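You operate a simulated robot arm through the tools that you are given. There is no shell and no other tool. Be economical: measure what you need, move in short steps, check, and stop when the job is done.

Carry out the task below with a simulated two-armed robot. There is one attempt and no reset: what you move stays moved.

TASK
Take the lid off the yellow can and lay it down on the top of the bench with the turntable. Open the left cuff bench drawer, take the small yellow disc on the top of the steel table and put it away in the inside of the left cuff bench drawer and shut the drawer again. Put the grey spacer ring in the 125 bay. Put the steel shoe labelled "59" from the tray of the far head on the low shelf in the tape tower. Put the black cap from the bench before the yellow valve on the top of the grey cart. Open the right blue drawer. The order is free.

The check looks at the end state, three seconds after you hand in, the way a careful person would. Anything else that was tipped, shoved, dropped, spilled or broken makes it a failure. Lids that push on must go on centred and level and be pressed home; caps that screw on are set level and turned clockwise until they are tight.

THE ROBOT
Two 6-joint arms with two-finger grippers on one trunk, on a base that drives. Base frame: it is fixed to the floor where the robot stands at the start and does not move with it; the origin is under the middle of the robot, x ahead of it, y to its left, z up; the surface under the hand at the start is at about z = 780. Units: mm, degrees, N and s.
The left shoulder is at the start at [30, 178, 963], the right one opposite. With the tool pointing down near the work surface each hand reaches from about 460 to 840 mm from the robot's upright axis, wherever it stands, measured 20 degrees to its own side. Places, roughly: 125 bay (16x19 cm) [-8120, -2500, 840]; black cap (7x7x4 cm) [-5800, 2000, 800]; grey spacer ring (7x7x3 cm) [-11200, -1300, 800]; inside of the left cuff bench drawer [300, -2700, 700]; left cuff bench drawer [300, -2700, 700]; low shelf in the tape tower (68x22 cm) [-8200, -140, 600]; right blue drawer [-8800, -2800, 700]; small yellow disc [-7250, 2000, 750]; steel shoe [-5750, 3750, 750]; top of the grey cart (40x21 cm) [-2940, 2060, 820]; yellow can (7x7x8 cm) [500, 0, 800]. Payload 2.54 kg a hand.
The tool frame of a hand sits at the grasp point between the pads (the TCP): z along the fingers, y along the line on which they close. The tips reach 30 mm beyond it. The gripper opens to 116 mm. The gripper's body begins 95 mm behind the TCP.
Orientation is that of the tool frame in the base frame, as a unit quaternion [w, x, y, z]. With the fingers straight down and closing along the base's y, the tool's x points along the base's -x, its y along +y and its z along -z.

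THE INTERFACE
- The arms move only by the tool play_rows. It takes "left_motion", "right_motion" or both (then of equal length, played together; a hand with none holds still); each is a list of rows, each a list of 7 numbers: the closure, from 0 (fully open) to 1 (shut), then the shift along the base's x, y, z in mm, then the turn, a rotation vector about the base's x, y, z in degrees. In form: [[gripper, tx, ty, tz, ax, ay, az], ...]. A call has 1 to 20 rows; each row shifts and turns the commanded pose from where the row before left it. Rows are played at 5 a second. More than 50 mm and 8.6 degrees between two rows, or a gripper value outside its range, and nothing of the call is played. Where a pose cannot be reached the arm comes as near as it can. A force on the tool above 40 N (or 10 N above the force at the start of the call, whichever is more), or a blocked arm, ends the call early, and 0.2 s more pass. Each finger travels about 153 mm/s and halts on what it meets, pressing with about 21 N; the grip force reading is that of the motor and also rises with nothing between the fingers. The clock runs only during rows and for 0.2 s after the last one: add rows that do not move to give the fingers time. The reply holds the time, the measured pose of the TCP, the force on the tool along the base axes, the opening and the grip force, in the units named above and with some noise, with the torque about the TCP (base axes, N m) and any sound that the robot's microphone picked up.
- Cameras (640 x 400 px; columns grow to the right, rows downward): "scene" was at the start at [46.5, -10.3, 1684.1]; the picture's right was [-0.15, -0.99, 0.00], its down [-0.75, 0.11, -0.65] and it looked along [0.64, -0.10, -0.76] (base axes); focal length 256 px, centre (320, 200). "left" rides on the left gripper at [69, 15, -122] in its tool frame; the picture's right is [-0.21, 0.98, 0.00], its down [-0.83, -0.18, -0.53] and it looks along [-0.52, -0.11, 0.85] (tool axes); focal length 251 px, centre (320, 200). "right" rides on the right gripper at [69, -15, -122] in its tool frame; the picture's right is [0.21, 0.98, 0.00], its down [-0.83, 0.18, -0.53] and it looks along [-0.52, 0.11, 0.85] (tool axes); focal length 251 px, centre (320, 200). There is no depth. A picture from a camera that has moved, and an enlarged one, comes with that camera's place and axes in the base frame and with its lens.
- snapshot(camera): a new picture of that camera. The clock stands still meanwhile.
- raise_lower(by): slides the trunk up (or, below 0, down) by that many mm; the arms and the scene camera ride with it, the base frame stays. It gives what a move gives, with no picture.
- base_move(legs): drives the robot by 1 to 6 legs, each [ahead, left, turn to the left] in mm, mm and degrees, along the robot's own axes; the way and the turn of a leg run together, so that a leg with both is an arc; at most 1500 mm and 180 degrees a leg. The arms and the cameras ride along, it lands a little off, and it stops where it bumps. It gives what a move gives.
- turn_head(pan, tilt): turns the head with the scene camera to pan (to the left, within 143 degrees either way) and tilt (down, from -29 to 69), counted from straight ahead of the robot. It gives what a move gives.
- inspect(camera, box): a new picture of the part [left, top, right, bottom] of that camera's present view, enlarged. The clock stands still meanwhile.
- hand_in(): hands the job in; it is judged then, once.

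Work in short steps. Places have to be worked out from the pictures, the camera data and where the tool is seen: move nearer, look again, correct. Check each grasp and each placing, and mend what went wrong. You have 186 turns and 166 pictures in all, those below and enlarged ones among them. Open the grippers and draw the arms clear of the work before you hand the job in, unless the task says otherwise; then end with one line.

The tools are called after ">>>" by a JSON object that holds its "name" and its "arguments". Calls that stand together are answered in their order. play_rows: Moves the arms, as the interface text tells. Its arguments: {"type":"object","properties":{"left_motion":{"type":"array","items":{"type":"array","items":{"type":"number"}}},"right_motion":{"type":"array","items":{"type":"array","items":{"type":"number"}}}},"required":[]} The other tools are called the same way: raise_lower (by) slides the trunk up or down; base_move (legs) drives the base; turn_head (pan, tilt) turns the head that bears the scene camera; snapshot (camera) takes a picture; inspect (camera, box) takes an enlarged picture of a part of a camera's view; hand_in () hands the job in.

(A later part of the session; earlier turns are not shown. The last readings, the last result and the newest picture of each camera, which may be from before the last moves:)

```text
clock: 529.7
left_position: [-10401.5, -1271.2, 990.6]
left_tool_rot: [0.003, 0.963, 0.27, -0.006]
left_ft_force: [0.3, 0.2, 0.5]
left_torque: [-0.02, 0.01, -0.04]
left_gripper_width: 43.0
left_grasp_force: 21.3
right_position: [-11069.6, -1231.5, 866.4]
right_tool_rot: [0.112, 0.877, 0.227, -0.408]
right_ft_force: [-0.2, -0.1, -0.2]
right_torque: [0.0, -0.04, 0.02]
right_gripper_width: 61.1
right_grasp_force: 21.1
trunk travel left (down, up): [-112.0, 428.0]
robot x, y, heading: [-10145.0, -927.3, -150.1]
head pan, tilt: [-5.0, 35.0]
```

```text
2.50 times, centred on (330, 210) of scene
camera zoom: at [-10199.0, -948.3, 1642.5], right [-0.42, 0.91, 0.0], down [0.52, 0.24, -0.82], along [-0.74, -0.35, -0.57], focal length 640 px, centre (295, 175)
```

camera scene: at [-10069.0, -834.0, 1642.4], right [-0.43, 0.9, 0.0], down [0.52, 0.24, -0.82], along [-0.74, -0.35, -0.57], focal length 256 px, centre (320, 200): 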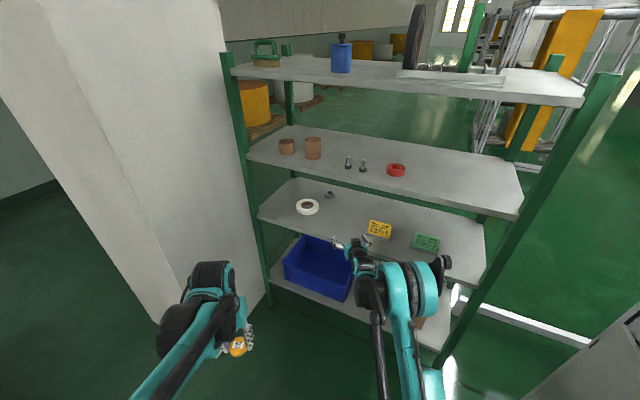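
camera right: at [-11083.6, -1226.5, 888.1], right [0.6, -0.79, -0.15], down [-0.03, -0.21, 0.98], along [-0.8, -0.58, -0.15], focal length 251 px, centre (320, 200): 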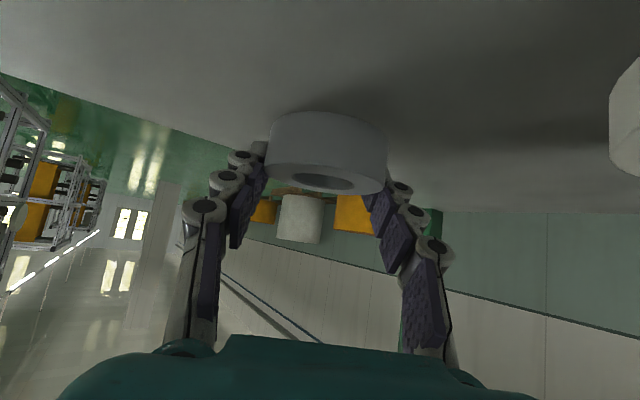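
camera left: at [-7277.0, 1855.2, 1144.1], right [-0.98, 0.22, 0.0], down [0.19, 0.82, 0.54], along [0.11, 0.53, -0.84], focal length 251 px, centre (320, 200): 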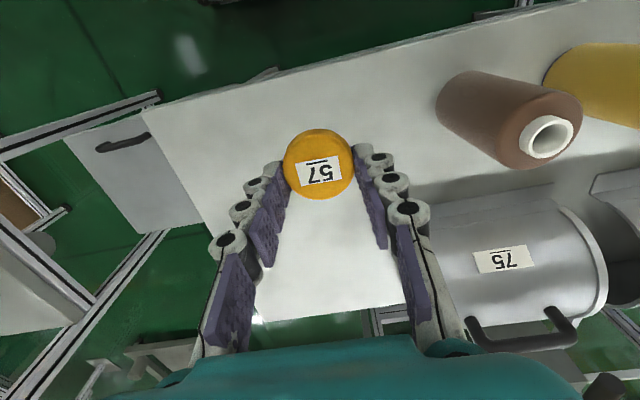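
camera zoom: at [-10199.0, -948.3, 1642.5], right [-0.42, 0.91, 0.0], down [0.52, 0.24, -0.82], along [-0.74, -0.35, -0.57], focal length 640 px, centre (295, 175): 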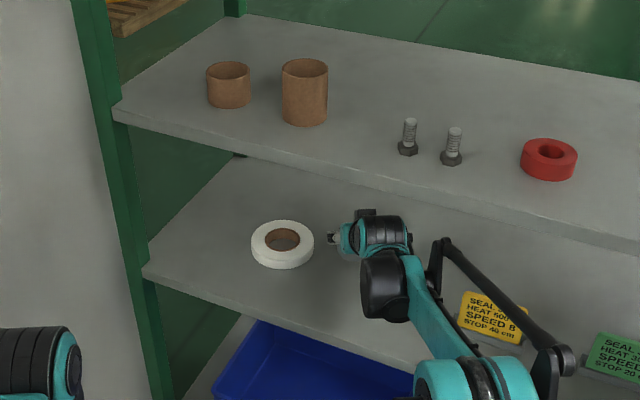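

Nothing disturbed. I back out fully, bring the hand upright and retract, then drive to the bay table's +y side.

>>> {"name": "base_move", "arguments": {"legs": [[-350, 0, 0]]}}

>>> {"name": "play_rows", "arguments": {"right_motion": [[0.8, 20, 12, 25, 4.17, -7.2, 0], [0.8, 26, 15, 25, 4.17, -7.2, 0], [0.8, 26, 15, 25, 4.17, -7.2, 0], [0.8, 26, 15, 25, 4.17, -7.2, 0], [0.8, 26, 15, 25, 4.17, -7.2, 0], [0.8, 26, 15, 25, 4.17, -7.2, 0], [0.8, 30, 17, 10, 0, 0, 0], [0.8, 30, 17, 10, 0, 0, 0], [0.8, 30, 17, 0, 0, 0, 0], [0.8, 0, 0, 0, 0, 0, 0]]}}

>>> {"name": "raise_lower", "arguments": {"by": 63}}

>>> {"name": "base_move", "arguments": {"legs": [[0, 0, 126], [1050, 0, 0], [1000, 0, 0], [0, 0, -66]]}}

>>> {"name": "turn_head", "arguments": {"pan": -5, "tilt": 40}}

>>> {"name": "snapshot", "arguments": {"camera": "scene"}}

```text
clock: 532.0
left_position: [-10092.7, -1093.6, 991.1]
left_tool_rot: [0.002, 0.963, 0.27, -0.005]
left_ft_force: [-0.2, 0.0, 0.2]
left_torque: [0.0, 0.04, 0.02]
left_gripper_width: 43.0
left_grasp_force: 21.1
right_position: [-10760.9, -1053.6, 867.2]
right_tool_rot: [0.113, 0.877, 0.226, -0.408]
right_ft_force: [0.8, -0.3, 0.1]
right_torque: [0.02, 0.0, 0.04]
right_gripper_width: 61.4
right_grasp_force: 21.1
trunk travel left (down, up): [-112.0, 428.0]
robot x, y, heading: [-9835.6, -750.4, -150.3]
head pan, tilt: [-5.0, 35.0]
```

```text
clock: 534.2
left_position: [-10095.0, -1094.9, 989.2]
left_tool_rot: [0.003, 0.963, 0.271, -0.003]
left_ft_force: [-0.3, 0.8, -0.5]
left_torque: [0.04, -0.01, 0.04]
left_gripper_width: 43.1
left_grasp_force: 20.8
right_position: [-10519.7, -915.3, 1036.0]
right_tool_rot: [-0.001, 0.968, 0.251, -0.001]
right_ft_force: [0.9, -1.0, 0.3]
right_torque: [0.02, -0.02, 0.05]
right_gripper_width: 61.3
right_grasp_force: 21.0
trunk travel left (down, up): [-112.0, 428.0]
robot x, y, heading: [-9838.7, -748.7, -150.3]
head pan, tilt: [-5.0, 35.0]
```

```text
clock: 535.2
left_position: [-10093.2, -1094.6, 1053.1]
left_tool_rot: [0.004, 0.963, 0.271, -0.004]
left_ft_force: [-0.5, 0.3, -0.2]
left_torque: [0.0, -0.01, 0.0]
left_gripper_width: 43.0
left_grasp_force: 20.5
right_position: [-10518.6, -914.5, 1099.4]
right_tool_rot: [-0.002, 0.968, 0.25, -0.001]
right_ft_force: [-0.5, 0.9, -1.2]
right_torque: [-0.02, -0.03, 0.02]
right_gripper_width: 61.4
right_grasp_force: 20.4
trunk travel left (down, up): [-175.0, 365.0]
robot x, y, heading: [-9835.7, -748.4, -149.9]
head pan, tilt: [-5.0, 35.0]
```

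```text
clock: 553.3
left_position: [-7840.1, -2027.0, 1052.2]
left_tool_rot: [0.004, 0.692, 0.722, -0.002]
left_ft_force: [0.2, -0.2, -0.2]
left_torque: [0.02, -0.03, 0.0]
left_gripper_width: 42.9
left_grasp_force: 20.9
right_position: [-8202.6, -2312.7, 1100.1]
right_tool_rot: [0.0, 0.706, 0.708, -0.001]
right_ft_force: [-0.2, 0.4, -0.5]
right_torque: [0.01, -0.05, -0.01]
right_gripper_width: 61.2
right_grasp_force: 21.3
trunk travel left (down, up): [-175.0, 365.0]
robot x, y, heading: [-8013.3, -1633.6, -89.0]
head pan, tilt: [-5.0, 35.0]
```

```text
clock: 554.0
left_position: [-7838.5, -2027.4, 1051.7]
left_tool_rot: [0.004, 0.691, 0.722, -0.003]
left_ft_force: [0.1, -0.4, -0.5]
left_torque: [0.01, -0.01, -0.02]
left_gripper_width: 42.8
left_grasp_force: 20.7
right_position: [-8201.0, -2312.4, 1100.0]
right_tool_rot: [0.0, 0.707, 0.708, -0.002]
right_ft_force: [-0.4, 0.2, -0.1]
right_torque: [0.0, 0.04, 0.0]
right_gripper_width: 61.6
right_grasp_force: 20.9
trunk travel left (down, up): [-175.0, 365.0]
robot x, y, heading: [-8016.6, -1636.9, -89.0]
head pan, tilt: [-5.0, 40.0]
```

```text
32 pictures are left
camera scene: at [-8022.9, -1690.2, 1697.9], right [-1.0, 0.07, 0.0], down [0.05, 0.64, -0.77], along [-0.05, -0.76, -0.64], focal length 256 px, centre (320, 200)
```

scene: 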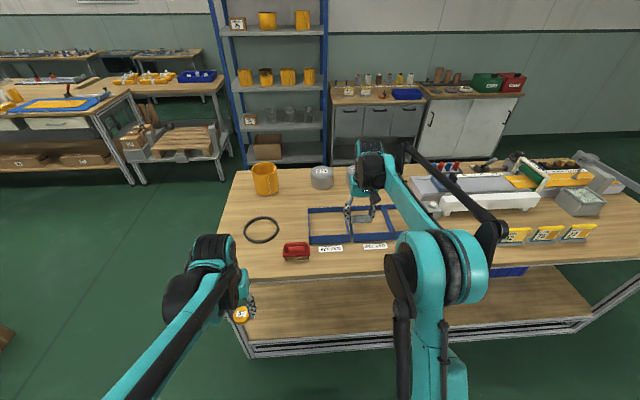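

>>> {"name": "inspect", "arguments": {"camera": "scene", "box": [290, 150, 450, 260]}}

>>> {"name": "snapshot", "arguments": {"camera": "right"}}

```text
3.64 times, centred on (370, 205) of scene
camera zoom: at [-8022.9, -1690.2, 1697.9], right [-1.0, 0.07, 0.0], down [0.05, 0.64, -0.77], along [-0.05, -0.76, -0.64], focal length 932 px, centre (138, 182)
```

zoom: 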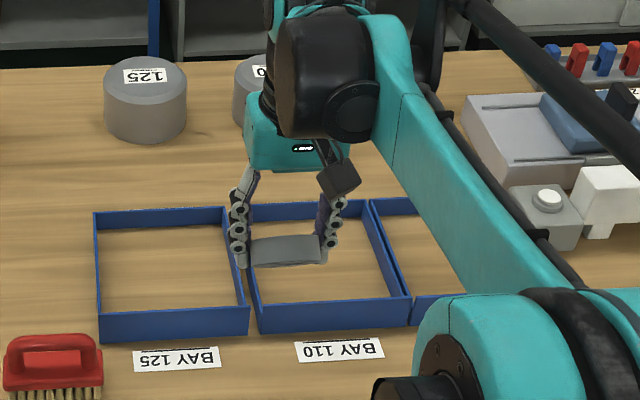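

```text
30 pictures are left
camera right: at [-8217.0, -2242.8, 1223.8], right [0.98, 0.22, 0.0], down [0.18, -0.82, 0.54], along [0.11, -0.52, -0.84], focal length 251 px, centre (320, 200)
```

right: 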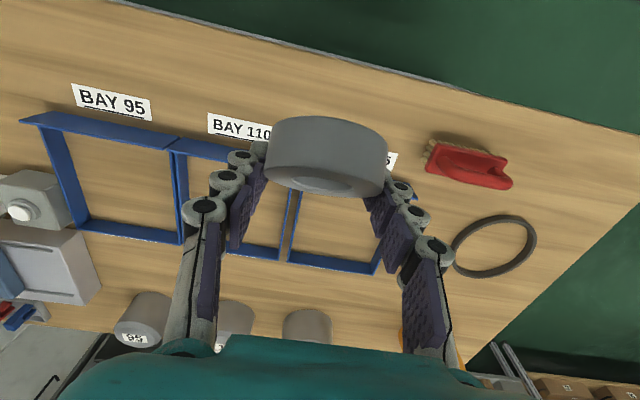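

The left frame is BAY 125 (centre ≈(-8125,-2580)). The ring is tilted in the grip; I'll let it lie flat by pressing it down. I move closer and over the bay.

>>> {"name": "base_move", "arguments": {"legs": [[215, 0, 0]]}}

>>> {"name": "play_rows", "arguments": {"right_motion": [[0.8, 25, -15, -20, 0, 0, -1], [0.8, 25, -20, -30, 0, 0, 0], [0.8, 25, -25, -30, 0, 0, 0], [0.8, 0, -5, -45, 0, 0, 0], [0.8, 0, 0, -45, 0, 0, 0], [0.8, 0, 0, -25, 0, 0, 0], [0.8, 0, 0, 0, 0, 0, 0]]}}

>>> {"name": "snapshot", "arguments": {"camera": "right"}}

>>> {"name": "inspect", "arguments": {"camera": "scene", "box": [260, 170, 440, 300]}}

```text
clock: 555.6
left_position: [-7835.8, -2246.4, 1052.5]
left_tool_rot: [0.004, 0.691, 0.722, -0.002]
left_ft_force: [0.4, -0.7, -0.2]
left_torque: [0.07, 0.0, 0.02]
left_gripper_width: 42.9
left_grasp_force: 21.1
right_position: [-8196.9, -2531.8, 1098.2]
right_tool_rot: [0.0, 0.707, 0.708, -0.002]
right_ft_force: [-0.2, -0.2, -1.1]
right_torque: [0.04, 0.01, -0.01]
right_gripper_width: 61.3
right_grasp_force: 21.6
trunk travel left (down, up): [-175.0, 365.0]
robot x, y, heading: [-8011.1, -1853.3, -89.1]
head pan, tilt: [-5.0, 40.0]
```

```text
clock: 557.2
left_position: [-7836.1, -2246.1, 1054.2]
left_tool_rot: [0.005, 0.692, 0.722, -0.003]
left_ft_force: [-0.1, -0.4, -0.5]
left_torque: [-0.02, -0.03, 0.02]
left_gripper_width: 42.6
left_grasp_force: 20.5
right_position: [-8122.0, -2596.4, 907.4]
right_tool_rot: [0.001, 0.713, 0.701, -0.003]
right_ft_force: [0.3, -9.2, 23.1]
right_torque: [-0.49, 0.09, 0.08]
right_gripper_width: 61.6
right_grasp_force: 20.5
trunk travel left (down, up): [-175.0, 365.0]
robot x, y, heading: [-8012.2, -1853.9, -88.8]
head pan, tilt: [-5.0, 40.0]
```

```text
29 pictures are left
camera right: at [-8135.6, -2526.4, 1030.6], right [0.98, 0.2, 0.0], down [0.17, -0.83, 0.54], along [0.1, -0.53, -0.84], focal length 251 px, centre (320, 200)
```

right: 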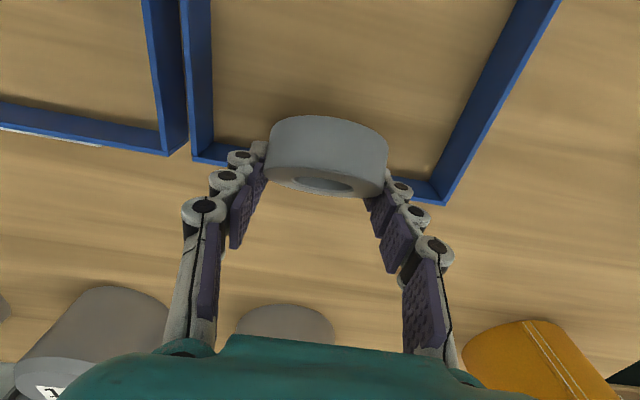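

```text
3.08 times, centred on (350, 235) of scene
camera zoom: at [-8018.7, -1906.7, 1698.2], right [-1.0, 0.07, 0.0], down [0.05, 0.64, -0.77], along [-0.05, -0.76, -0.64], focal length 788 px, centre (228, 92)
```

zoom: 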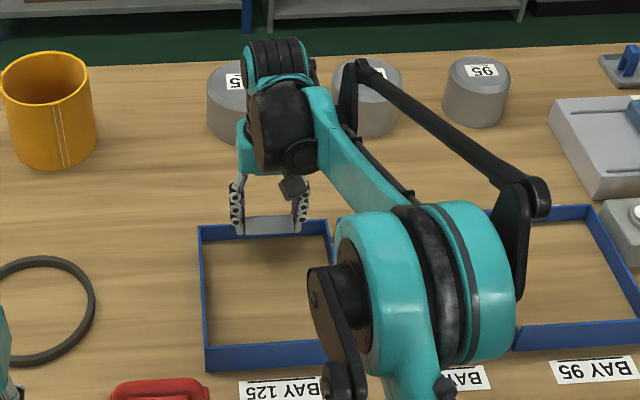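

The ring touched the bay's back wall; the table is higher (≈840) and the bay centre nearer, ≈(-8115,-2520). I raise, move back 68 mm and look.

>>> {"name": "play_rows", "arguments": {"right_motion": [[0.8, 0, 0, 20, 0, 0, 0], [0.8, 0, 0, 15, 0, 0, 0], [0.8, 3, 34, 0, 0, 0, 1], [0.8, 3, 34, 0, 0, 0, 0], [0.8, 0, 0, -20, 0, 0, 0], [0.8, 0, 0, 0, 0, 0, 0]]}}

>>> {"name": "inspect", "arguments": {"camera": "scene", "box": [260, 170, 440, 300]}}

```text
clock: 558.6
left_position: [-7835.6, -2245.2, 1054.3]
left_tool_rot: [0.005, 0.692, 0.722, -0.004]
left_ft_force: [-0.8, -0.5, -0.2]
left_torque: [-0.05, -0.02, 0.01]
left_gripper_width: 42.8
left_grasp_force: 20.6
right_position: [-8117.1, -2527.1, 920.6]
right_tool_rot: [0.0, 0.707, 0.707, -0.002]
right_ft_force: [0.4, 0.8, -0.6]
right_torque: [-0.04, 0.03, -0.01]
right_gripper_width: 61.2
right_grasp_force: 20.3
trunk travel left (down, up): [-175.0, 365.0]
robot x, y, heading: [-8011.8, -1853.3, -89.0]
head pan, tilt: [-5.0, 40.0]
```

```text
3.08 times, centred on (350, 235) of scene
camera zoom: at [-8019.2, -1907.5, 1697.9], right [-1.0, 0.07, 0.0], down [0.05, 0.64, -0.77], along [-0.05, -0.76, -0.64], focal length 788 px, centre (228, 92)
```

zoom: 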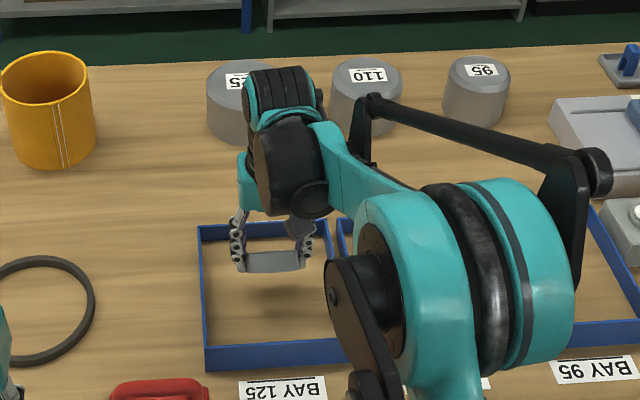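

Now well inside the bay. I lower until the ring's edge touches, and press it flat.

>>> {"name": "play_rows", "arguments": {"right_motion": [[0.8, 0, 0, -15, 0, 0, 0], [0.8, 0, 0, -8, 0, 0, 0], [0.8, 0, 0, -5, 0, 0, 0], [0.8, 0, 0, -4, 0, 0, 0], [0.8, 0, 0, -4, 0, 0, 0], [0.8, 0, 0, -4, 0, 0, 0], [0.8, 0, 0, -4, 0, 0, 0], [0.8, 0, 0, -3, 0, 0, 0], [0.8, 0, 0, -3, 0, 0, 0]]}}

>>> {"name": "snapshot", "arguments": {"camera": "right"}}

```text
clock: 560.6
left_position: [-7834.5, -2244.4, 1053.5]
left_tool_rot: [0.005, 0.692, 0.722, -0.003]
left_ft_force: [0.2, 0.6, -0.1]
left_torque: [-0.02, -0.01, 0.01]
left_gripper_width: 42.7
left_grasp_force: 20.6
right_position: [-8114.8, -2527.3, 876.2]
right_tool_rot: [0.001, 0.706, 0.708, -0.002]
right_ft_force: [1.8, 4.3, 25.3]
right_torque: [0.17, -0.19, 0.0]
right_gripper_width: 60.8
right_grasp_force: 21.0
trunk travel left (down, up): [-175.0, 365.0]
robot x, y, heading: [-8011.3, -1856.0, -89.2]
head pan, tilt: [-5.0, 40.0]
stopped in row 9 (right hand): the force on the tool passed its limit at 46 N (the readings are from after the stop); the commanded pose is now the measured one
```

```text
26 pictures are left
camera right: at [-8130.4, -2456.4, 999.4], right [0.98, 0.22, 0.0], down [0.19, -0.82, 0.54], along [0.12, -0.53, -0.84], focal length 251 px, centre (320, 200)
```

right: 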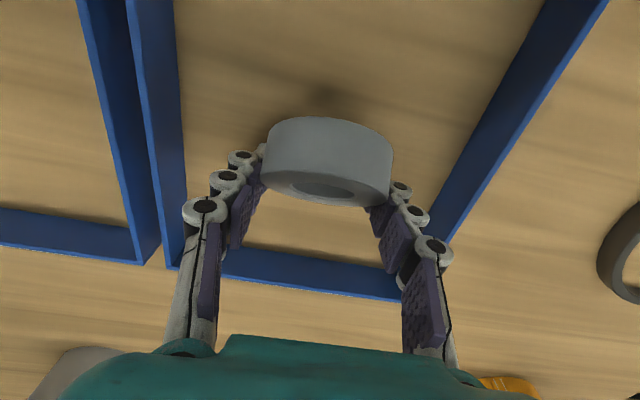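

Contact with the table. I ease up slightly and release; the ring will settle flat.

>>> {"name": "play_rows", "arguments": {"right_motion": [[0.8, 0, 0, 2, 0, 0, 0], [0.45, 0, 0, 0, 0, 0, 0], [0.35, 0, 0, 0, 0, 0, 0], [0.28, 0, 0, 0, 0, 0, 0], [0.28, 0, 0, 0, 0, 0, 0], [0.28, 0, 0, 20, 0, 0, 0], [0.28, 0, 0, 40, 0, 0, 0], [0.2, 0, 0, 40, 0, 0, 0], [0.1, 0, 20, 40, 0, 0, 0], [0, 0, 30, 30, 0, 0, 0], [0, 0, 0, 0, 0, 0, 0]]}}

>>> {"name": "snapshot", "arguments": {"camera": "right"}}

```text
clock: 563.0
left_position: [-7835.3, -2247.2, 1052.5]
left_tool_rot: [0.004, 0.691, 0.722, -0.002]
left_ft_force: [0.0, -0.2, -0.6]
left_torque: [0.0, 0.01, 0.01]
left_gripper_width: 42.9
left_grasp_force: 20.8
right_position: [-8114.0, -2478.4, 1047.1]
right_tool_rot: [0.0, 0.706, 0.708, -0.001]
right_ft_force: [-1.3, -0.4, -0.6]
right_torque: [0.05, 0.0, -0.02]
right_gripper_width: 116.1
right_grasp_force: 0.1
trunk travel left (down, up): [-175.0, 365.0]
robot x, y, heading: [-8013.9, -1853.5, -89.1]
head pan, tilt: [-5.0, 40.0]
```

```text
25 pictures are left
camera right: at [-8130.7, -2408.8, 1169.9], right [0.98, 0.22, 0.0], down [0.18, -0.82, 0.54], along [0.11, -0.52, -0.84], focal length 251 px, centre (320, 200)
```

right: 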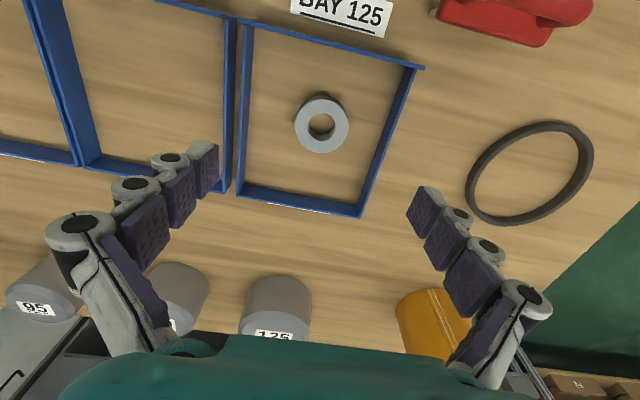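

The ring lies flat in bay 125. Next the blue drawer: I back off, raise the trunk 80 mm for clearance, and drive round the table's +x end to its -y side.

>>> {"name": "raise_lower", "arguments": {"by": 80}}

>>> {"name": "base_move", "arguments": {"legs": [[-250, 0, -1], [0, 920, 0], [1400, 0, 0], [470, 0, 0], [0, 0, -90]]}}

>>> {"name": "turn_head", "arguments": {"pan": -30, "tilt": 30}}

>>> {"name": "snapshot", "arguments": {"camera": "scene"}}

```text
clock: 564.2
left_position: [-7835.9, -2246.9, 1133.4]
left_tool_rot: [0.004, 0.692, 0.722, -0.003]
left_ft_force: [-0.5, 0.6, -1.0]
left_torque: [0.01, -0.02, -0.01]
left_gripper_width: 42.8
left_grasp_force: 21.2
right_position: [-8115.7, -2476.9, 1127.2]
right_tool_rot: [0.001, 0.706, 0.709, -0.002]
right_ft_force: [-0.4, 1.0, -0.2]
right_torque: [0.0, 0.03, 0.03]
right_gripper_width: 116.0
right_grasp_force: 0.1
trunk travel left (down, up): [-255.0, 285.0]
robot x, y, heading: [-8013.9, -1857.9, -89.2]
head pan, tilt: [-5.0, 40.0]
```

```text
clock: 583.5
left_position: [-7582.4, -3620.8, 1133.4]
left_tool_rot: [0.002, 0.999, -0.049, -0.005]
left_ft_force: [0.4, -0.4, -1.0]
left_torque: [-0.05, 0.04, -0.01]
left_gripper_width: 42.9
left_grasp_force: 21.7
right_position: [-7772.1, -3311.1, 1127.1]
right_tool_rot: [-0.001, 0.998, -0.069, -0.003]
right_ft_force: [0.3, 0.4, -0.7]
right_torque: [0.0, -0.06, 0.02]
right_gripper_width: 115.8
right_grasp_force: 0.1
trunk travel left (down, up): [-255.0, 285.0]
robot x, y, heading: [-7170.1, -3499.0, 173.1]
head pan, tilt: [-5.0, 40.0]
```

```text
clock: 584.4
left_position: [-7581.7, -3620.9, 1132.2]
left_tool_rot: [0.001, 0.999, -0.048, -0.006]
left_ft_force: [-0.5, -0.2, 0.6]
left_torque: [0.01, 0.01, 0.02]
left_gripper_width: 42.8
left_grasp_force: 20.5
right_position: [-7771.7, -3311.2, 1127.5]
right_tool_rot: [0.0, 0.998, -0.069, -0.003]
right_ft_force: [-0.5, 0.3, 0.1]
right_torque: [0.01, 0.03, 0.0]
right_gripper_width: 115.9
right_grasp_force: 0.0
trunk travel left (down, up): [-255.0, 285.0]
robot x, y, heading: [-7169.0, -3504.9, 173.1]
head pan, tilt: [-30.0, 30.0]
```

```text
24 pictures are left
camera scene: at [-7212.1, -3448.3, 1793.2], right [0.6, 0.8, 0.0], down [0.4, -0.3, -0.87], along [-0.69, 0.52, -0.5], focal length 256 px, centre (320, 200)
```

scene: 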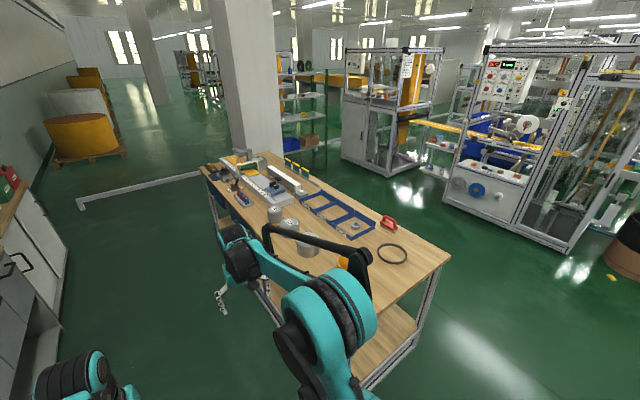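

>>> {"name": "inspect", "arguments": {"camera": "scene", "box": [180, 140, 320, 260]}}

```text
3.33 times, centred on (250, 200) of scene
camera zoom: at [-7212.1, -3448.3, 1793.2], right [0.6, 0.8, 0.0], down [0.4, -0.3, -0.87], along [-0.69, 0.52, -0.5], focal length 854 px, centre (553, 200)
```

zoom: 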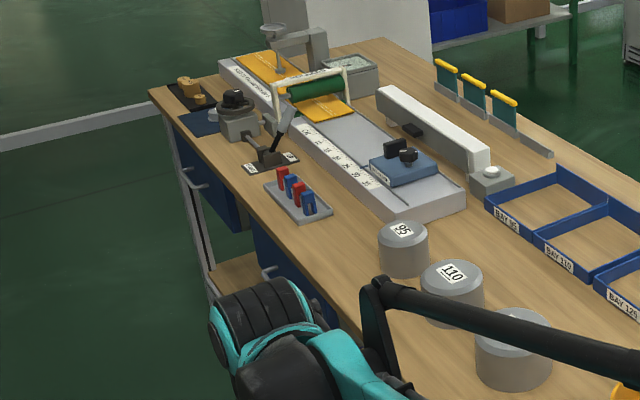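

Two blue drawers with bar handles hang under the table's -y side; the right one (nearer, x≈-8827). I drive in front of it.

>>> {"name": "base_move", "arguments": {"legs": [[0, 0, 7], [1000, 0, 0], [850, 0, 0], [0, 0, -90], [-70, 0, 0]]}}

>>> {"name": "turn_head", "arguments": {"pan": -15, "tilt": 50}}

>>> {"name": "snapshot", "arguments": {"camera": "scene"}}

```text
clock: 598.5
left_position: [-9144.1, -3164.3, 1132.7]
left_tool_rot: [-0.004, 0.712, -0.702, -0.005]
left_ft_force: [-0.7, -0.6, -0.2]
left_torque: [0.07, 0.03, 0.01]
left_gripper_width: 42.9
left_grasp_force: 21.1
right_position: [-8858.4, -2941.5, 1127.4]
right_tool_rot: [0.002, -0.698, 0.716, 0.001]
right_ft_force: [0.4, 0.2, 0.3]
right_torque: [0.08, -0.02, 0.0]
right_gripper_width: 115.8
right_grasp_force: 0.1
trunk travel left (down, up): [-255.0, 285.0]
robot x, y, heading: [-8978.6, -3558.5, 89.2]
head pan, tilt: [-30.0, 30.0]
```

```text
clock: 599.3
left_position: [-9144.2, -3161.5, 1133.0]
left_tool_rot: [-0.002, 0.711, -0.703, -0.005]
left_ft_force: [-0.1, 0.3, -0.7]
left_torque: [-0.02, -0.01, 0.0]
left_gripper_width: 42.6
left_grasp_force: 21.1
right_position: [-8857.7, -2939.8, 1126.7]
right_tool_rot: [0.002, -0.697, 0.717, 0.001]
right_ft_force: [-0.4, 0.9, 1.3]
right_torque: [-0.02, 0.02, -0.01]
right_gripper_width: 115.9
right_grasp_force: 0.1
trunk travel left (down, up): [-255.0, 285.0]
robot x, y, heading: [-8980.2, -3559.6, 88.9]
head pan, tilt: [-15.0, 50.0]
```

```text
22 pictures are left
camera scene: at [-8959.5, -3513.2, 1763.7], right [0.96, -0.27, 0.0], down [-0.21, -0.74, -0.64], along [0.18, 0.62, -0.77], focal length 256 px, centre (320, 200)
```

scene: 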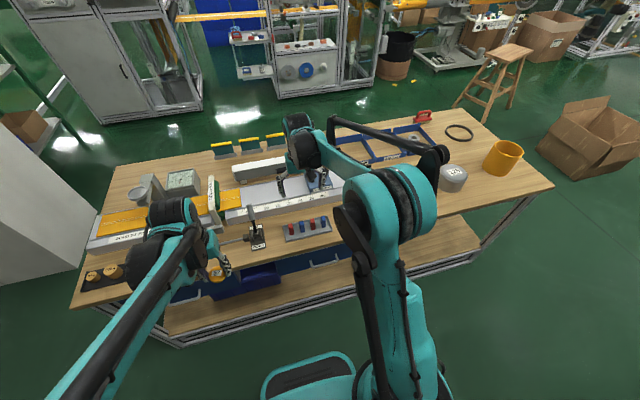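

>>> {"name": "inspect", "arguments": {"camera": "scene", "box": [180, 215, 380, 325]}}

```text
3.20 times, centred on (280, 270) of scene
camera zoom: at [-8959.5, -3513.2, 1763.7], right [0.96, -0.27, 0.0], down [-0.21, -0.74, -0.64], along [0.18, 0.62, -0.77], focal length 820 px, centre (448, -24)
```

zoom: 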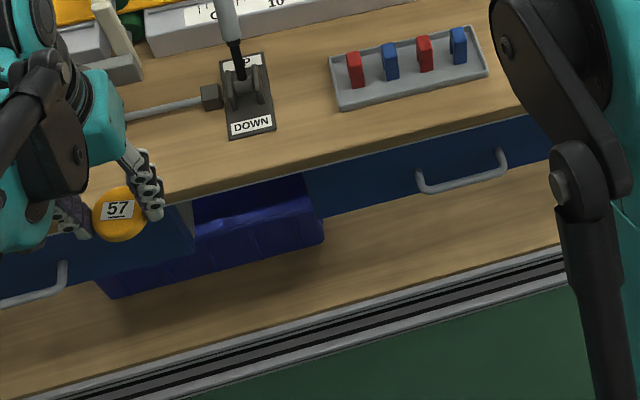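

The handle is a ~120 mm horizontal bar at about (-8798,-3030,720). I'll grip it from the front with fingers above and below, standing oblique (heading 52°) so I can pull by sliding the base. First retreat, turn, lower the trunk, then pitch the hand.

>>> {"name": "base_move", "arguments": {"legs": [[-140, 0, 0], [0, 0, -37]]}}

>>> {"name": "raise_lower", "arguments": {"by": -240}}

>>> {"name": "play_rows", "arguments": {"right_motion": [[0.4, 13, 17, 0, 6.7, -5.24, 0], [0.4, 13, 17, -5, 6.7, -5.24, 0], [0.4, 13, 17, -15, 6.7, -5.24, 0], [0.4, 13, 17, -18, 6.7, -5.24, 0], [0.4, 13, 17, -20, 6.7, -5.24, 0], [0.4, 13, 17, -20, 6.7, -5.24, 0], [0.4, 13, 17, -20, 6.7, -5.24, 0], [0.4, 13, 17, -20, 6.7, -5.24, 0], [0.4, 6, 8, -10, 1.5, -1.2, 0], [0.4, 0, 0, 0, 0, 0, 0]], "left_motion": [[0.8, 0, -5, 15, 0, 0, 0], [0.8, 0, -5, 15, 0, 0, 0], [0.8, 0, -5, 15, 0, 0, 0], [0.8, 0, -5, 15, 0, 0, 0], [0.8, 0, -5, 15, 0, 0, 0], [0.8, 0, 0, 15, 0, 0, 0], [0.8, 0, 0, 15, 0, 0, 0], [0.8, 0, 0, 15, 0, 0, 0], [0.8, 0, 0, 0, 0, 0, 0], [0.8, 0, 0, 0, 0, 0, 0]]}}

```text
clock: 602.4
left_position: [-8876.4, -3282.0, 1133.0]
left_tool_rot: [0.004, -0.454, 0.891, 0.004]
left_ft_force: [0.3, -0.3, 0.1]
left_torque: [-0.06, 0.0, 0.02]
left_gripper_width: 43.1
left_grasp_force: 21.5
right_position: [-8512.7, -3274.7, 1127.0]
right_tool_rot: [0.003, -0.435, 0.9, 0.001]
right_ft_force: [0.3, -0.2, -0.6]
right_torque: [0.01, 0.0, 0.03]
right_gripper_width: 116.0
right_grasp_force: 0.1
trunk travel left (down, up): [-255.0, 285.0]
robot x, y, heading: [-8983.6, -3697.1, 52.4]
head pan, tilt: [-15.0, 50.0]
```

```text
clock: 604.9
left_position: [-8876.5, -3282.6, 893.6]
left_tool_rot: [0.004, -0.453, 0.891, 0.003]
left_ft_force: [-0.2, 0.7, -0.5]
left_torque: [0.02, 0.0, -0.01]
left_gripper_width: 42.8
left_grasp_force: 21.0
right_position: [-8512.8, -3275.6, 887.0]
right_tool_rot: [0.003, -0.435, 0.9, 0.0]
right_ft_force: [-0.2, -0.8, 0.7]
right_torque: [-0.01, 0.01, 0.01]
right_gripper_width: 116.2
right_grasp_force: 0.1
trunk travel left (down, up): [-15.0, 525.0]
robot x, y, heading: [-8981.3, -3697.8, 52.3]
head pan, tilt: [-15.0, 50.0]
```

```text
clock: 607.1
left_position: [-8876.9, -3306.5, 1013.4]
left_tool_rot: [0.004, -0.454, 0.891, 0.003]
left_ft_force: [0.4, 0.0, 0.6]
left_torque: [0.0, 0.01, -0.01]
left_gripper_width: 43.0
left_grasp_force: 21.0
right_position: [-8401.2, -3130.6, 759.4]
right_tool_rot: [0.517, -0.355, 0.737, 0.253]
right_ft_force: [-0.4, 0.0, 0.3]
right_torque: [0.03, 0.0, -0.01]
right_gripper_width: 69.3
right_grasp_force: 0.1
trunk travel left (down, up): [-15.0, 525.0]
robot x, y, heading: [-8984.0, -3701.2, 52.5]
head pan, tilt: [-15.0, 50.0]
```

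Pitch reached. Now I roll the hand 90° so that the fingers close vertically.

>>> {"name": "play_rows", "arguments": {"right_motion": [[0.4, 0, 0, 0, -4.86, -6.33, 2.91], [0.4, 0, 0, 0, -4.86, -6.33, 2.91], [0.4, 0, 0, 0, -4.86, -6.33, 2.91], [0.4, 0, 0, 0, -4.86, -6.33, 2.91], [0.4, 0, 0, 0, -4.86, -6.33, 2.91], [0.4, 0, 0, 0, -4.86, -6.33, 2.91], [0.4, 0, 0, 0, -4.86, -6.33, 2.91], [0.4, 0, 0, 0, -4.86, -6.33, 2.91], [0.4, 0, 0, 0, -4.86, -6.33, 2.91], [0.4, 0, 0, 0, -4.86, -6.33, 2.91], [0.4, 0, 0, 0, -2.86, -3.73, 1.71], [0.4, 0, 0, 0, 0, 0, 0]]}}

>>> {"name": "snapshot", "arguments": {"camera": "right"}}

```text
clock: 609.7
left_position: [-8878.3, -3307.0, 1014.4]
left_tool_rot: [0.004, -0.452, 0.892, 0.003]
left_ft_force: [-0.2, 1.1, -0.5]
left_torque: [0.04, 0.01, -0.02]
left_gripper_width: 42.9
left_grasp_force: 20.9
right_position: [-8402.7, -3131.6, 759.6]
right_tool_rot: [-0.549, 0.772, -0.264, 0.181]
right_ft_force: [0.7, 0.1, -0.7]
right_torque: [0.0, 0.0, 0.0]
right_gripper_width: 69.4
right_grasp_force: 0.0
trunk travel left (down, up): [-15.0, 525.0]
robot x, y, heading: [-8980.7, -3701.5, 52.5]
head pan, tilt: [-15.0, 50.0]
```

```text
20 pictures are left
camera right: at [-8415.1, -3261.3, 814.5], right [-0.03, -0.38, -0.92], down [-1.0, 0.05, 0.01], along [0.04, 0.92, -0.38], focal length 251 px, centre (320, 200)
```

right: 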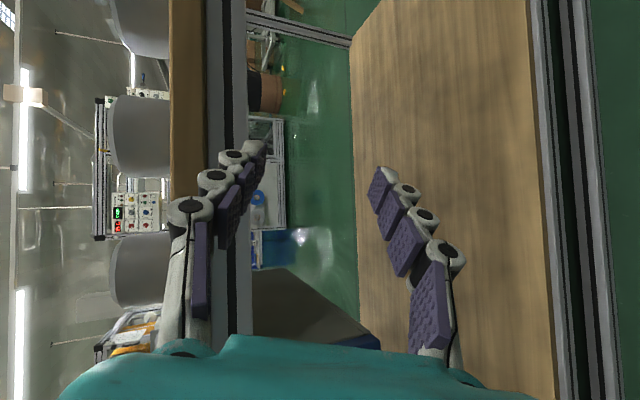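

The camera shows the drawer further toward -x. I slide the base 395 mm in -x to be in front of the handle.

>>> {"name": "base_move", "arguments": {"legs": [[-240, 313, 0]]}}

>>> {"name": "snapshot", "arguments": {"camera": "right"}}

```text
clock: 612.2
left_position: [-9276.5, -3307.5, 1014.0]
left_tool_rot: [0.004, -0.453, 0.892, 0.003]
left_ft_force: [-0.6, 0.3, -0.1]
left_torque: [0.01, -0.01, 0.0]
left_gripper_width: 42.8
left_grasp_force: 20.4
right_position: [-8801.9, -3131.7, 759.4]
right_tool_rot: [-0.549, 0.772, -0.265, 0.181]
right_ft_force: [-0.7, -0.4, 0.4]
right_torque: [-0.01, -0.02, -0.05]
right_gripper_width: 69.5
right_grasp_force: 0.0
trunk travel left (down, up): [-15.0, 525.0]
robot x, y, heading: [-9379.8, -3695.4, 52.3]
head pan, tilt: [-15.0, 50.0]
```

```text
19 pictures are left
camera right: at [-8814.1, -3261.6, 814.7], right [-0.03, -0.38, -0.92], down [-1.0, 0.05, 0.02], along [0.04, 0.92, -0.38], focal length 251 px, centre (320, 200)
```

right: 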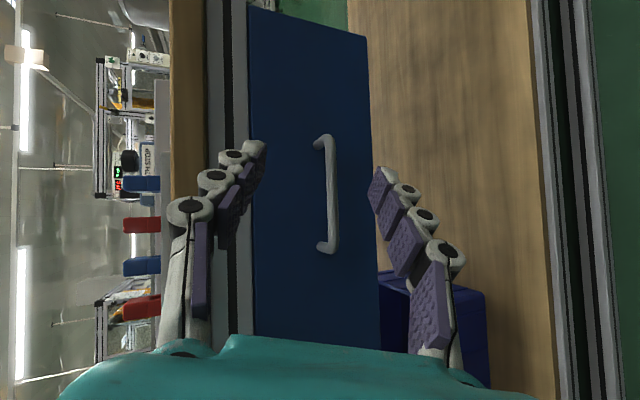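

The handle bar is clearly seen, centre ≈(-8798,-3030,712). I advance the hand so the fingers straddle it.

>>> {"name": "play_rows", "arguments": {"right_motion": [[0.4, -1, 20, -12, 0, 0, 0], [0.4, -1, 20, -12, 0, 0, 0], [0.4, -1, 15, -10, 0, 0, 0], [0.4, -1, 10, -6, 0, 0, 0], [0.4, 0, 0, 0, 0, 0, 0]]}}

>>> {"name": "snapshot", "arguments": {"camera": "right"}}

```text
clock: 613.4
left_position: [-9276.7, -3307.6, 1011.7]
left_tool_rot: [0.005, -0.453, 0.892, 0.004]
left_ft_force: [-0.1, 0.8, 0.5]
left_torque: [0.01, 0.03, -0.01]
left_gripper_width: 43.0
left_grasp_force: 21.5
right_position: [-8806.0, -3066.6, 717.0]
right_tool_rot: [-0.549, 0.772, -0.265, 0.181]
right_ft_force: [-0.7, -1.0, -0.6]
right_torque: [-0.01, 0.0, 0.06]
right_gripper_width: 69.7
right_grasp_force: 0.1
trunk travel left (down, up): [-15.0, 525.0]
robot x, y, heading: [-9383.6, -3699.9, 52.3]
head pan, tilt: [-15.0, 50.0]
```

```text
18 pictures are left
camera right: at [-8817.5, -3196.4, 773.9], right [-0.04, -0.38, -0.92], down [-1.0, 0.05, 0.02], along [0.04, 0.92, -0.38], focal length 251 px, centre (320, 200)
```

right: 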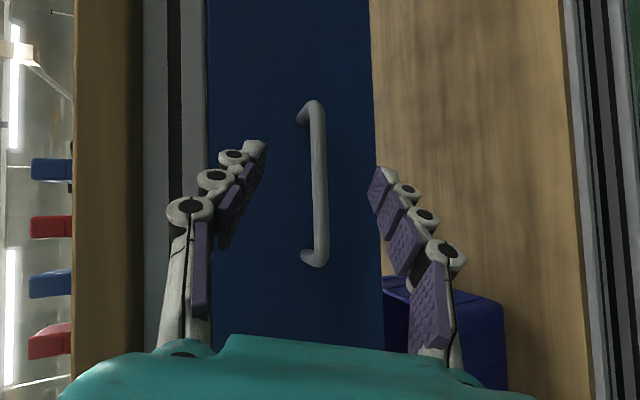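

Bar refined at (-8799,-3039,710). I advance 21 mm and close.

>>> {"name": "play_rows", "arguments": {"right_motion": [[0.4, 1, 11, -2, 0, 0, 0], [0.4, 1, 10, -1, 0, 0, 0], [0.6, 0, 0, 0, 0, 0, 0], [0.8, 0, 0, 0, 0, 0, 0], [1, 0, 0, 0, 0, 0, 0], [1, 0, 0, 0, 0, 0, 0], [1, 0, 0, 0, 0, 0, 0]]}}

>>> {"name": "snapshot", "arguments": {"camera": "right"}}

```text
clock: 614.5
left_position: [-9276.4, -3307.8, 1012.9]
left_tool_rot: [0.003, -0.453, 0.891, 0.003]
left_ft_force: [0.4, 0.5, 1.0]
left_torque: [-0.01, 0.01, -0.04]
left_gripper_width: 42.9
left_grasp_force: 20.8
right_position: [-8805.6, -3048.1, 709.0]
right_tool_rot: [-0.543, 0.775, -0.268, 0.18]
right_ft_force: [-1.4, -0.6, -15.6]
right_torque: [-0.35, -0.21, -0.36]
right_gripper_width: 13.4
right_grasp_force: 20.9
trunk travel left (down, up): [-15.0, 525.0]
robot x, y, heading: [-9382.9, -3698.1, 52.7]
head pan, tilt: [-15.0, 50.0]
stopped in row 5 (right hand): the force on the tool passed its limit at 44 N (the readings are from after the stop); the commanded pose is now the measured one
```

```text
17 pictures are left
camera right: at [-8816.1, -3176.6, 766.1], right [-0.04, -0.39, -0.92], down [-1.0, 0.06, 0.02], along [0.05, 0.92, -0.39], focal length 251 px, centre (320, 200)
```

right: 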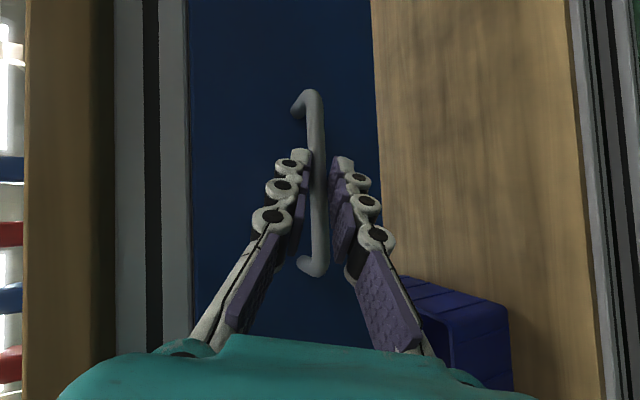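

Gripped the bar. I pull by sliding the base 120 mm in -y.

>>> {"name": "base_move", "arguments": {"legs": [[-95, -73, 0]]}}

```text
clock: 615.8
left_position: [-9275.2, -3426.4, 1012.8]
left_tool_rot: [0.002, -0.455, 0.89, 0.003]
left_ft_force: [0.6, 0.2, -0.4]
left_torque: [0.03, 0.04, -0.02]
left_gripper_width: 43.1
left_grasp_force: 20.9
right_position: [-8804.1, -3166.0, 709.4]
right_tool_rot: [-0.543, 0.776, -0.267, 0.179]
right_ft_force: [18.4, -0.8, -19.2]
right_torque: [-0.51, -0.3, -0.15]
right_gripper_width: 12.9
right_grasp_force: 39.5
trunk travel left (down, up): [-15.0, 525.0]
robot x, y, heading: [-9378.3, -3821.3, 52.8]
head pan, tilt: [-15.0, 50.0]
```

Moved 118 mm still gripping. I pull another 80 mm with the arm and look.

>>> {"name": "play_rows", "arguments": {"right_motion": [[1, 0, -15, 0, 0, 0, 0], [1, 0, -20, 0, 0, 0, 0], [1, 0, -20, 0, 0, 0, 0], [1, 0, -20, 0, 0, 0, 0], [1, 0, 0, 0, 0, 0, 0]]}}

>>> {"name": "inspect", "arguments": {"camera": "scene", "box": [240, 100, 640, 350]}}

```text
clock: 617.0
left_position: [-9276.7, -3425.9, 1012.5]
left_tool_rot: [0.004, -0.455, 0.891, 0.003]
left_ft_force: [0.5, -0.1, -0.7]
left_torque: [0.02, -0.02, 0.02]
left_gripper_width: 42.7
left_grasp_force: 20.9
right_position: [-8802.4, -3240.2, 709.7]
right_tool_rot: [-0.544, 0.775, -0.267, 0.181]
right_ft_force: [11.5, -0.2, -14.8]
right_torque: [-0.38, -0.44, -0.56]
right_gripper_width: 12.8
right_grasp_force: 38.9
trunk travel left (down, up): [-15.0, 525.0]
robot x, y, heading: [-9379.0, -3819.0, 52.6]
head pan, tilt: [-15.0, 50.0]
```

```text
1.60 times, centred on (440, 225) of scene
camera zoom: at [-9335.2, -3792.4, 1523.5], right [0.61, -0.79, 0.0], down [-0.61, -0.47, -0.64], along [0.51, 0.39, -0.77], focal length 410 px, centre (128, 160)
```

zoom: 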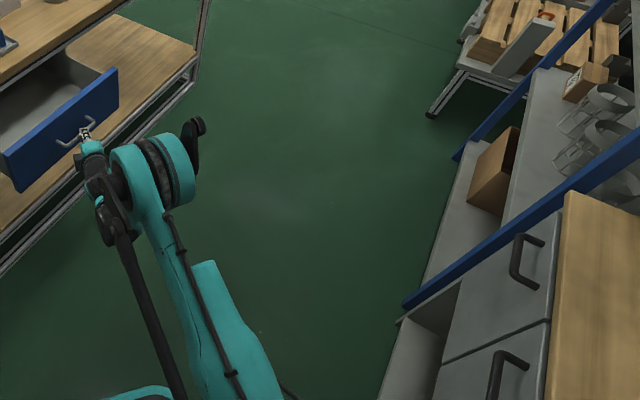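

The right blue drawer is open about 190 mm. I open the fingers, slide the base away in -x, and bring the hand back to pointing down.

>>> {"name": "play_rows", "arguments": {"right_motion": [[0.7, 0, 0, 0, 0, 0, 0], [0.4, 0, 0, 0, 0, 0, 0], [0.4, 0, 0, 0, 0, 0, 0]]}}

>>> {"name": "base_move", "arguments": {"legs": [[-152, 199, 0]]}}

>>> {"name": "play_rows", "arguments": {"right_motion": [[0.2, 0, 0, 0, 4.86, 6.33, -2.91], [0, 0, 0, 0, 4.86, 6.33, -2.91], [0, 0, 0, 0, 4.86, 6.33, -2.91], [0, 0, 0, 0, 4.86, 6.33, -2.91], [0, 0, 0, 0, 4.86, 6.33, -2.91], [0, 0, 0, 0, 4.86, 6.33, -2.91], [0, 0, 0, 0, 4.86, 6.33, -2.91], [0, 0, 0, 0, 4.86, 6.33, -2.91], [0, 0, 0, 0, 4.86, 6.33, -2.91], [0, 0, 0, 0, 4.86, 6.33, -2.91], [0, 0, 0, 5, 2.86, 3.73, -1.71], [0, -13, -17, 20, -6.7, 5.24, 0], [0, -13, -17, 20, -6.7, 5.24, 0], [0, -13, -17, 20, -6.7, 5.24, 0], [0, -13, -17, 20, -6.7, 5.24, 0], [0, -13, -17, 20, -6.7, 5.24, 0], [0, -13, -17, 20, -6.7, 5.24, 0], [0, -13, -17, 20, -6.7, 5.24, 0], [0, -13, -17, 20, -6.7, 5.24, 0], [0, 0, 0, 0, -1.5, 1.2, 0]]}}

>>> {"name": "inspect", "arguments": {"camera": "scene", "box": [240, 40, 640, 290]}}

```text
clock: 617.8
left_position: [-9277.8, -3426.8, 1012.9]
left_tool_rot: [0.003, -0.455, 0.891, 0.003]
left_ft_force: [1.1, 0.1, -1.1]
left_torque: [0.03, 0.02, 0.02]
left_gripper_width: 42.9
left_grasp_force: 20.9
right_position: [-8806.1, -3239.9, 710.9]
right_tool_rot: [-0.544, 0.774, -0.267, 0.181]
right_ft_force: [0.8, 0.4, 0.3]
right_torque: [0.02, 0.01, 0.01]
right_gripper_width: 69.7
right_grasp_force: 0.0
trunk travel left (down, up): [-15.0, 525.0]
robot x, y, heading: [-9382.4, -3817.1, 52.4]
head pan, tilt: [-15.0, 50.0]
```

```text
clock: 619.6
left_position: [-9530.1, -3427.2, 1012.0]
left_tool_rot: [0.004, -0.456, 0.89, 0.003]
left_ft_force: [-1.5, -0.3, -0.7]
left_torque: [0.02, 0.0, 0.01]
left_gripper_width: 43.0
left_grasp_force: 21.1
right_position: [-9058.8, -3238.5, 712.7]
right_tool_rot: [-0.544, 0.775, -0.266, 0.181]
right_ft_force: [-0.5, -0.2, 0.4]
right_torque: [0.04, 0.0, -0.03]
right_gripper_width: 69.3
right_grasp_force: 0.1
trunk travel left (down, up): [-15.0, 525.0]
robot x, y, heading: [-9632.3, -3818.6, 52.5]
head pan, tilt: [-15.0, 50.0]
```

```text
clock: 623.8
left_position: [-9529.7, -3427.0, 1013.8]
left_tool_rot: [0.003, -0.456, 0.89, 0.005]
left_ft_force: [-0.4, -0.2, -0.3]
left_torque: [0.02, 0.02, -0.02]
left_gripper_width: 43.0
left_grasp_force: 21.4
right_position: [-9163.1, -3374.6, 875.7]
right_tool_rot: [-0.001, -0.436, 0.9, 0.004]
right_ft_force: [0.3, 0.1, 0.0]
right_torque: [-0.02, 0.02, 0.0]
right_gripper_width: 116.0
right_grasp_force: 0.1
trunk travel left (down, up): [-15.0, 525.0]
robot x, y, heading: [-9634.1, -3823.1, 52.5]
head pan, tilt: [-15.0, 50.0]
```

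```text
1.60 times, centred on (440, 165) of scene
camera zoom: at [-9589.3, -3793.8, 1523.6], right [0.61, -0.79, 0.0], down [-0.61, -0.47, -0.64], along [0.51, 0.39, -0.77], focal length 410 px, centre (128, 256)
```

zoom: 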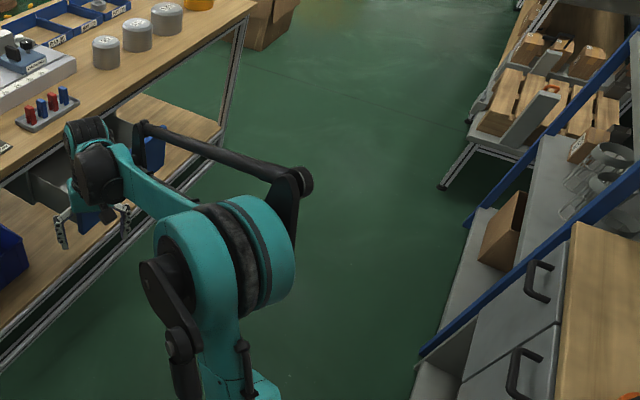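

The drawer stays open. I raise the trunk, turn to +x and drive back toward the cuff bench.

>>> {"name": "raise_lower", "arguments": {"by": 160}}

>>> {"name": "base_move", "arguments": {"legs": [[0, 0, -52.5], [1400, 220, 0], [1300, 50, 0], [1400, 200, 0], [1400, 200, 0]]}}

```text
clock: 625.6
left_position: [-9529.7, -3425.9, 1172.7]
left_tool_rot: [0.005, -0.455, 0.89, 0.004]
left_ft_force: [-0.4, 1.4, 0.1]
left_torque: [0.0, -0.03, 0.0]
left_gripper_width: 42.6
left_grasp_force: 21.0
right_position: [-9161.9, -3374.8, 1035.9]
right_tool_rot: [0.0, -0.437, 0.9, 0.005]
right_ft_force: [0.8, -0.3, -0.3]
right_torque: [0.02, 0.02, -0.01]
right_gripper_width: 116.2
right_grasp_force: 0.1
trunk travel left (down, up): [-175.0, 365.0]
robot x, y, heading: [-9631.0, -3819.0, 52.8]
head pan, tilt: [-15.0, 50.0]
```

```text
clock: 654.4
left_position: [-3802.6, -2858.3, 1173.3]
left_tool_rot: [0.004, -0.044, 0.999, 0.001]
left_ft_force: [-0.8, -0.6, -0.3]
left_torque: [-0.01, 0.08, 0.02]
left_gripper_width: 42.9
left_grasp_force: 21.2
right_position: [-3521.3, -3103.7, 1036.1]
right_tool_rot: [0.002, -0.022, 1.0, 0.005]
right_ft_force: [-0.9, 0.0, -0.4]
right_torque: [0.01, -0.02, 0.0]
right_gripper_width: 116.2
right_grasp_force: 0.0
trunk travel left (down, up): [-175.0, 365.0]
robot x, y, heading: [-4168.0, -3038.0, 3.4]
head pan, tilt: [-15.0, 50.0]
```

>>> {"name": "base_move", "arguments": {"legs": [[1400, -200, -3.4], [1400, 0, 0]]}}

>>> {"name": "turn_head", "arguments": {"pan": 0, "tilt": 25}}

>>> {"name": "snapshot", "arguments": {"camera": "scene"}}

```text
clock: 668.1
left_position: [-963.8, -3095.4, 1173.6]
left_tool_rot: [0.006, -0.008, 1.0, 0.002]
left_ft_force: [-0.8, 0.7, 0.1]
left_torque: [0.02, 0.01, 0.01]
left_gripper_width: 43.0
left_grasp_force: 21.4
right_position: [-703.1, -3359.3, 1035.2]
right_tool_rot: [0.001, 0.014, 1.0, 0.005]
right_ft_force: [-0.2, 0.3, -0.3]
right_torque: [0.01, 0.03, -0.01]
right_gripper_width: 116.1
right_grasp_force: 0.0
trunk travel left (down, up): [-175.0, 365.0]
robot x, y, heading: [-1334.7, -3250.9, -0.5]
head pan, tilt: [-15.0, 50.0]
```

```text
clock: 669.0
left_position: [-964.2, -3095.4, 1173.5]
left_tool_rot: [0.005, -0.008, 1.0, 0.002]
left_ft_force: [0.3, 0.1, 0.1]
left_torque: [0.02, -0.01, 0.0]
left_gripper_width: 42.8
left_grasp_force: 21.4
right_position: [-702.1, -3358.2, 1034.4]
right_tool_rot: [0.002, 0.014, 1.0, 0.005]
right_ft_force: [0.1, 0.4, 0.3]
right_torque: [-0.01, -0.02, -0.02]
right_gripper_width: 116.3
right_grasp_force: 0.0
trunk travel left (down, up): [-175.0, 365.0]
robot x, y, heading: [-1335.8, -3248.4, -0.8]
head pan, tilt: [0.0, 25.0]
```

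```text
14 pictures are left
camera scene: at [-1276.8, -3246.8, 1721.1], right [-0.01, -1.0, 0.0], down [-0.42, 0.01, -0.91], along [0.91, -0.01, -0.42], focal length 256 px, centre (320, 200)
```

scene: 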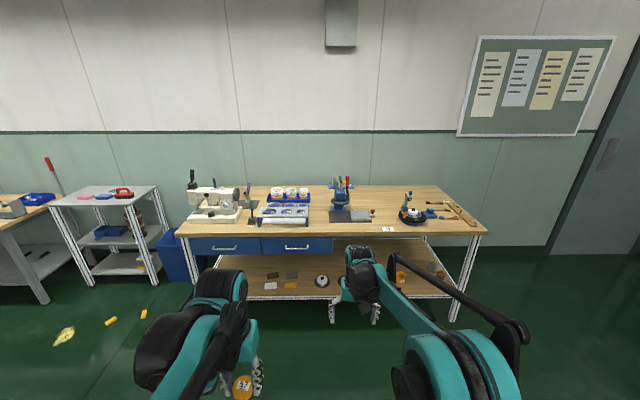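

The cuff bench faces me with two blue drawers; the left one's handle is at about (131,-2614). I drive in front of it, lower the trunk and pitch/roll the right hand as before.

>>> {"name": "base_move", "arguments": {"legs": [[540, 745, 0.7]]}}

>>> {"name": "raise_lower", "arguments": {"by": -165}}

>>> {"name": "play_rows", "arguments": {"right_motion": [[0.4, 21, 0, 0, 0, -8.5, 0], [0.4, 21, 0, -5, 0, -8.5, 0], [0.4, 21, 0, -15, 0, -8.5, 0], [0.4, 21, 0, -17, 0, -8.5, 0], [0.4, 21, 0, -19, 0, -8.5, 0], [0.4, 21, 0, -19, 0, -8.5, 0], [0.4, 21, 0, -19, 0, -8.5, 0], [0.4, 21, 0, -19, 0, -8.5, 0], [0.4, 0, 0, 0, -7.97, 0, 3.22], [0.4, 0, 0, 0, -7.97, 0, 3.22], [0.4, 0, 0, 0, -7.97, 0, 3.22], [0.4, 0, 0, 0, -7.97, 0, 3.22], [0.4, 0, 0, 0, -7.97, 0, 3.22], [0.4, 0, 0, 0, -7.97, 0, 3.22], [0.4, 0, 0, 0, -7.97, 0, 3.22], [0.4, 0, 0, 0, -7.97, 0, 3.22], [0.4, 0, 0, 0, -7.97, 0, 3.22], [0.4, 0, 0, 0, -7.97, 0, 3.22], [0.4, 0, 0, 0, -2.5, 0, 1], [0.4, 0, 0, 0, 0, 0, 0]]}}

>>> {"name": "snapshot", "arguments": {"camera": "right"}}

```text
clock: 673.8
left_position: [-422.6, -2340.6, 1172.3]
left_tool_rot: [0.005, -0.009, 1.0, 0.0]
left_ft_force: [-1.0, 0.1, -1.0]
left_torque: [-0.03, -0.01, 0.01]
left_gripper_width: 42.8
left_grasp_force: 21.4
right_position: [-159.9, -2605.1, 1035.0]
right_tool_rot: [0.001, 0.013, 1.0, 0.003]
right_ft_force: [0.3, -0.2, -0.7]
right_torque: [-0.02, 0.0, 0.01]
right_gripper_width: 115.9
right_grasp_force: 0.0
trunk travel left (down, up): [-175.0, 365.0]
robot x, y, heading: [-800.9, -2493.0, -0.4]
head pan, tilt: [0.0, 25.0]
```

```text
clock: 675.7
left_position: [-423.7, -2340.8, 1009.0]
left_tool_rot: [0.005, -0.008, 1.0, 0.002]
left_ft_force: [1.0, 0.1, 0.5]
left_torque: [0.01, 0.02, 0.02]
left_gripper_width: 43.1
left_grasp_force: 21.1
right_position: [-161.3, -2604.3, 871.0]
right_tool_rot: [0.002, 0.013, 1.0, 0.005]
right_ft_force: [0.0, -0.4, 0.2]
right_torque: [-0.02, 0.02, 0.0]
right_gripper_width: 116.1
right_grasp_force: 0.1
trunk travel left (down, up): [-10.0, 530.0]
robot x, y, heading: [-799.8, -2494.3, -0.7]
head pan, tilt: [0.0, 25.0]
```

```text
clock: 679.9
left_position: [-423.0, -2340.9, 1009.0]
left_tool_rot: [0.004, -0.009, 1.0, 0.001]
left_ft_force: [0.2, -0.7, 0.5]
left_torque: [0.01, -0.01, 0.01]
left_gripper_width: 42.9
left_grasp_force: 21.6
right_position: [7.1, -2603.6, 757.8]
right_tool_rot: [0.404, -0.575, 0.6, -0.382]
right_ft_force: [-0.7, 0.4, 0.8]
right_torque: [0.0, -0.01, 0.01]
right_gripper_width: 69.7
right_grasp_force: 0.0
trunk travel left (down, up): [-10.0, 530.0]
robot x, y, heading: [-801.1, -2494.9, -0.2]
head pan, tilt: [0.0, 25.0]
```

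```text
13 pictures are left
camera right: at [-101.4, -2673.8, 816.8], right [-0.38, -0.17, -0.91], down [-0.55, 0.83, 0.07], along [0.74, 0.53, -0.41], focal length 251 px, centre (320, 200)
```

right: 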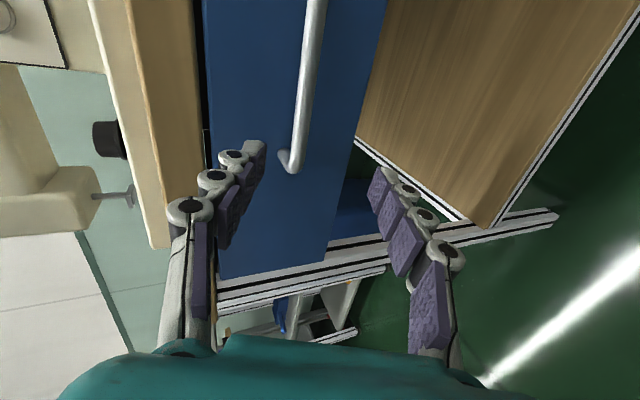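

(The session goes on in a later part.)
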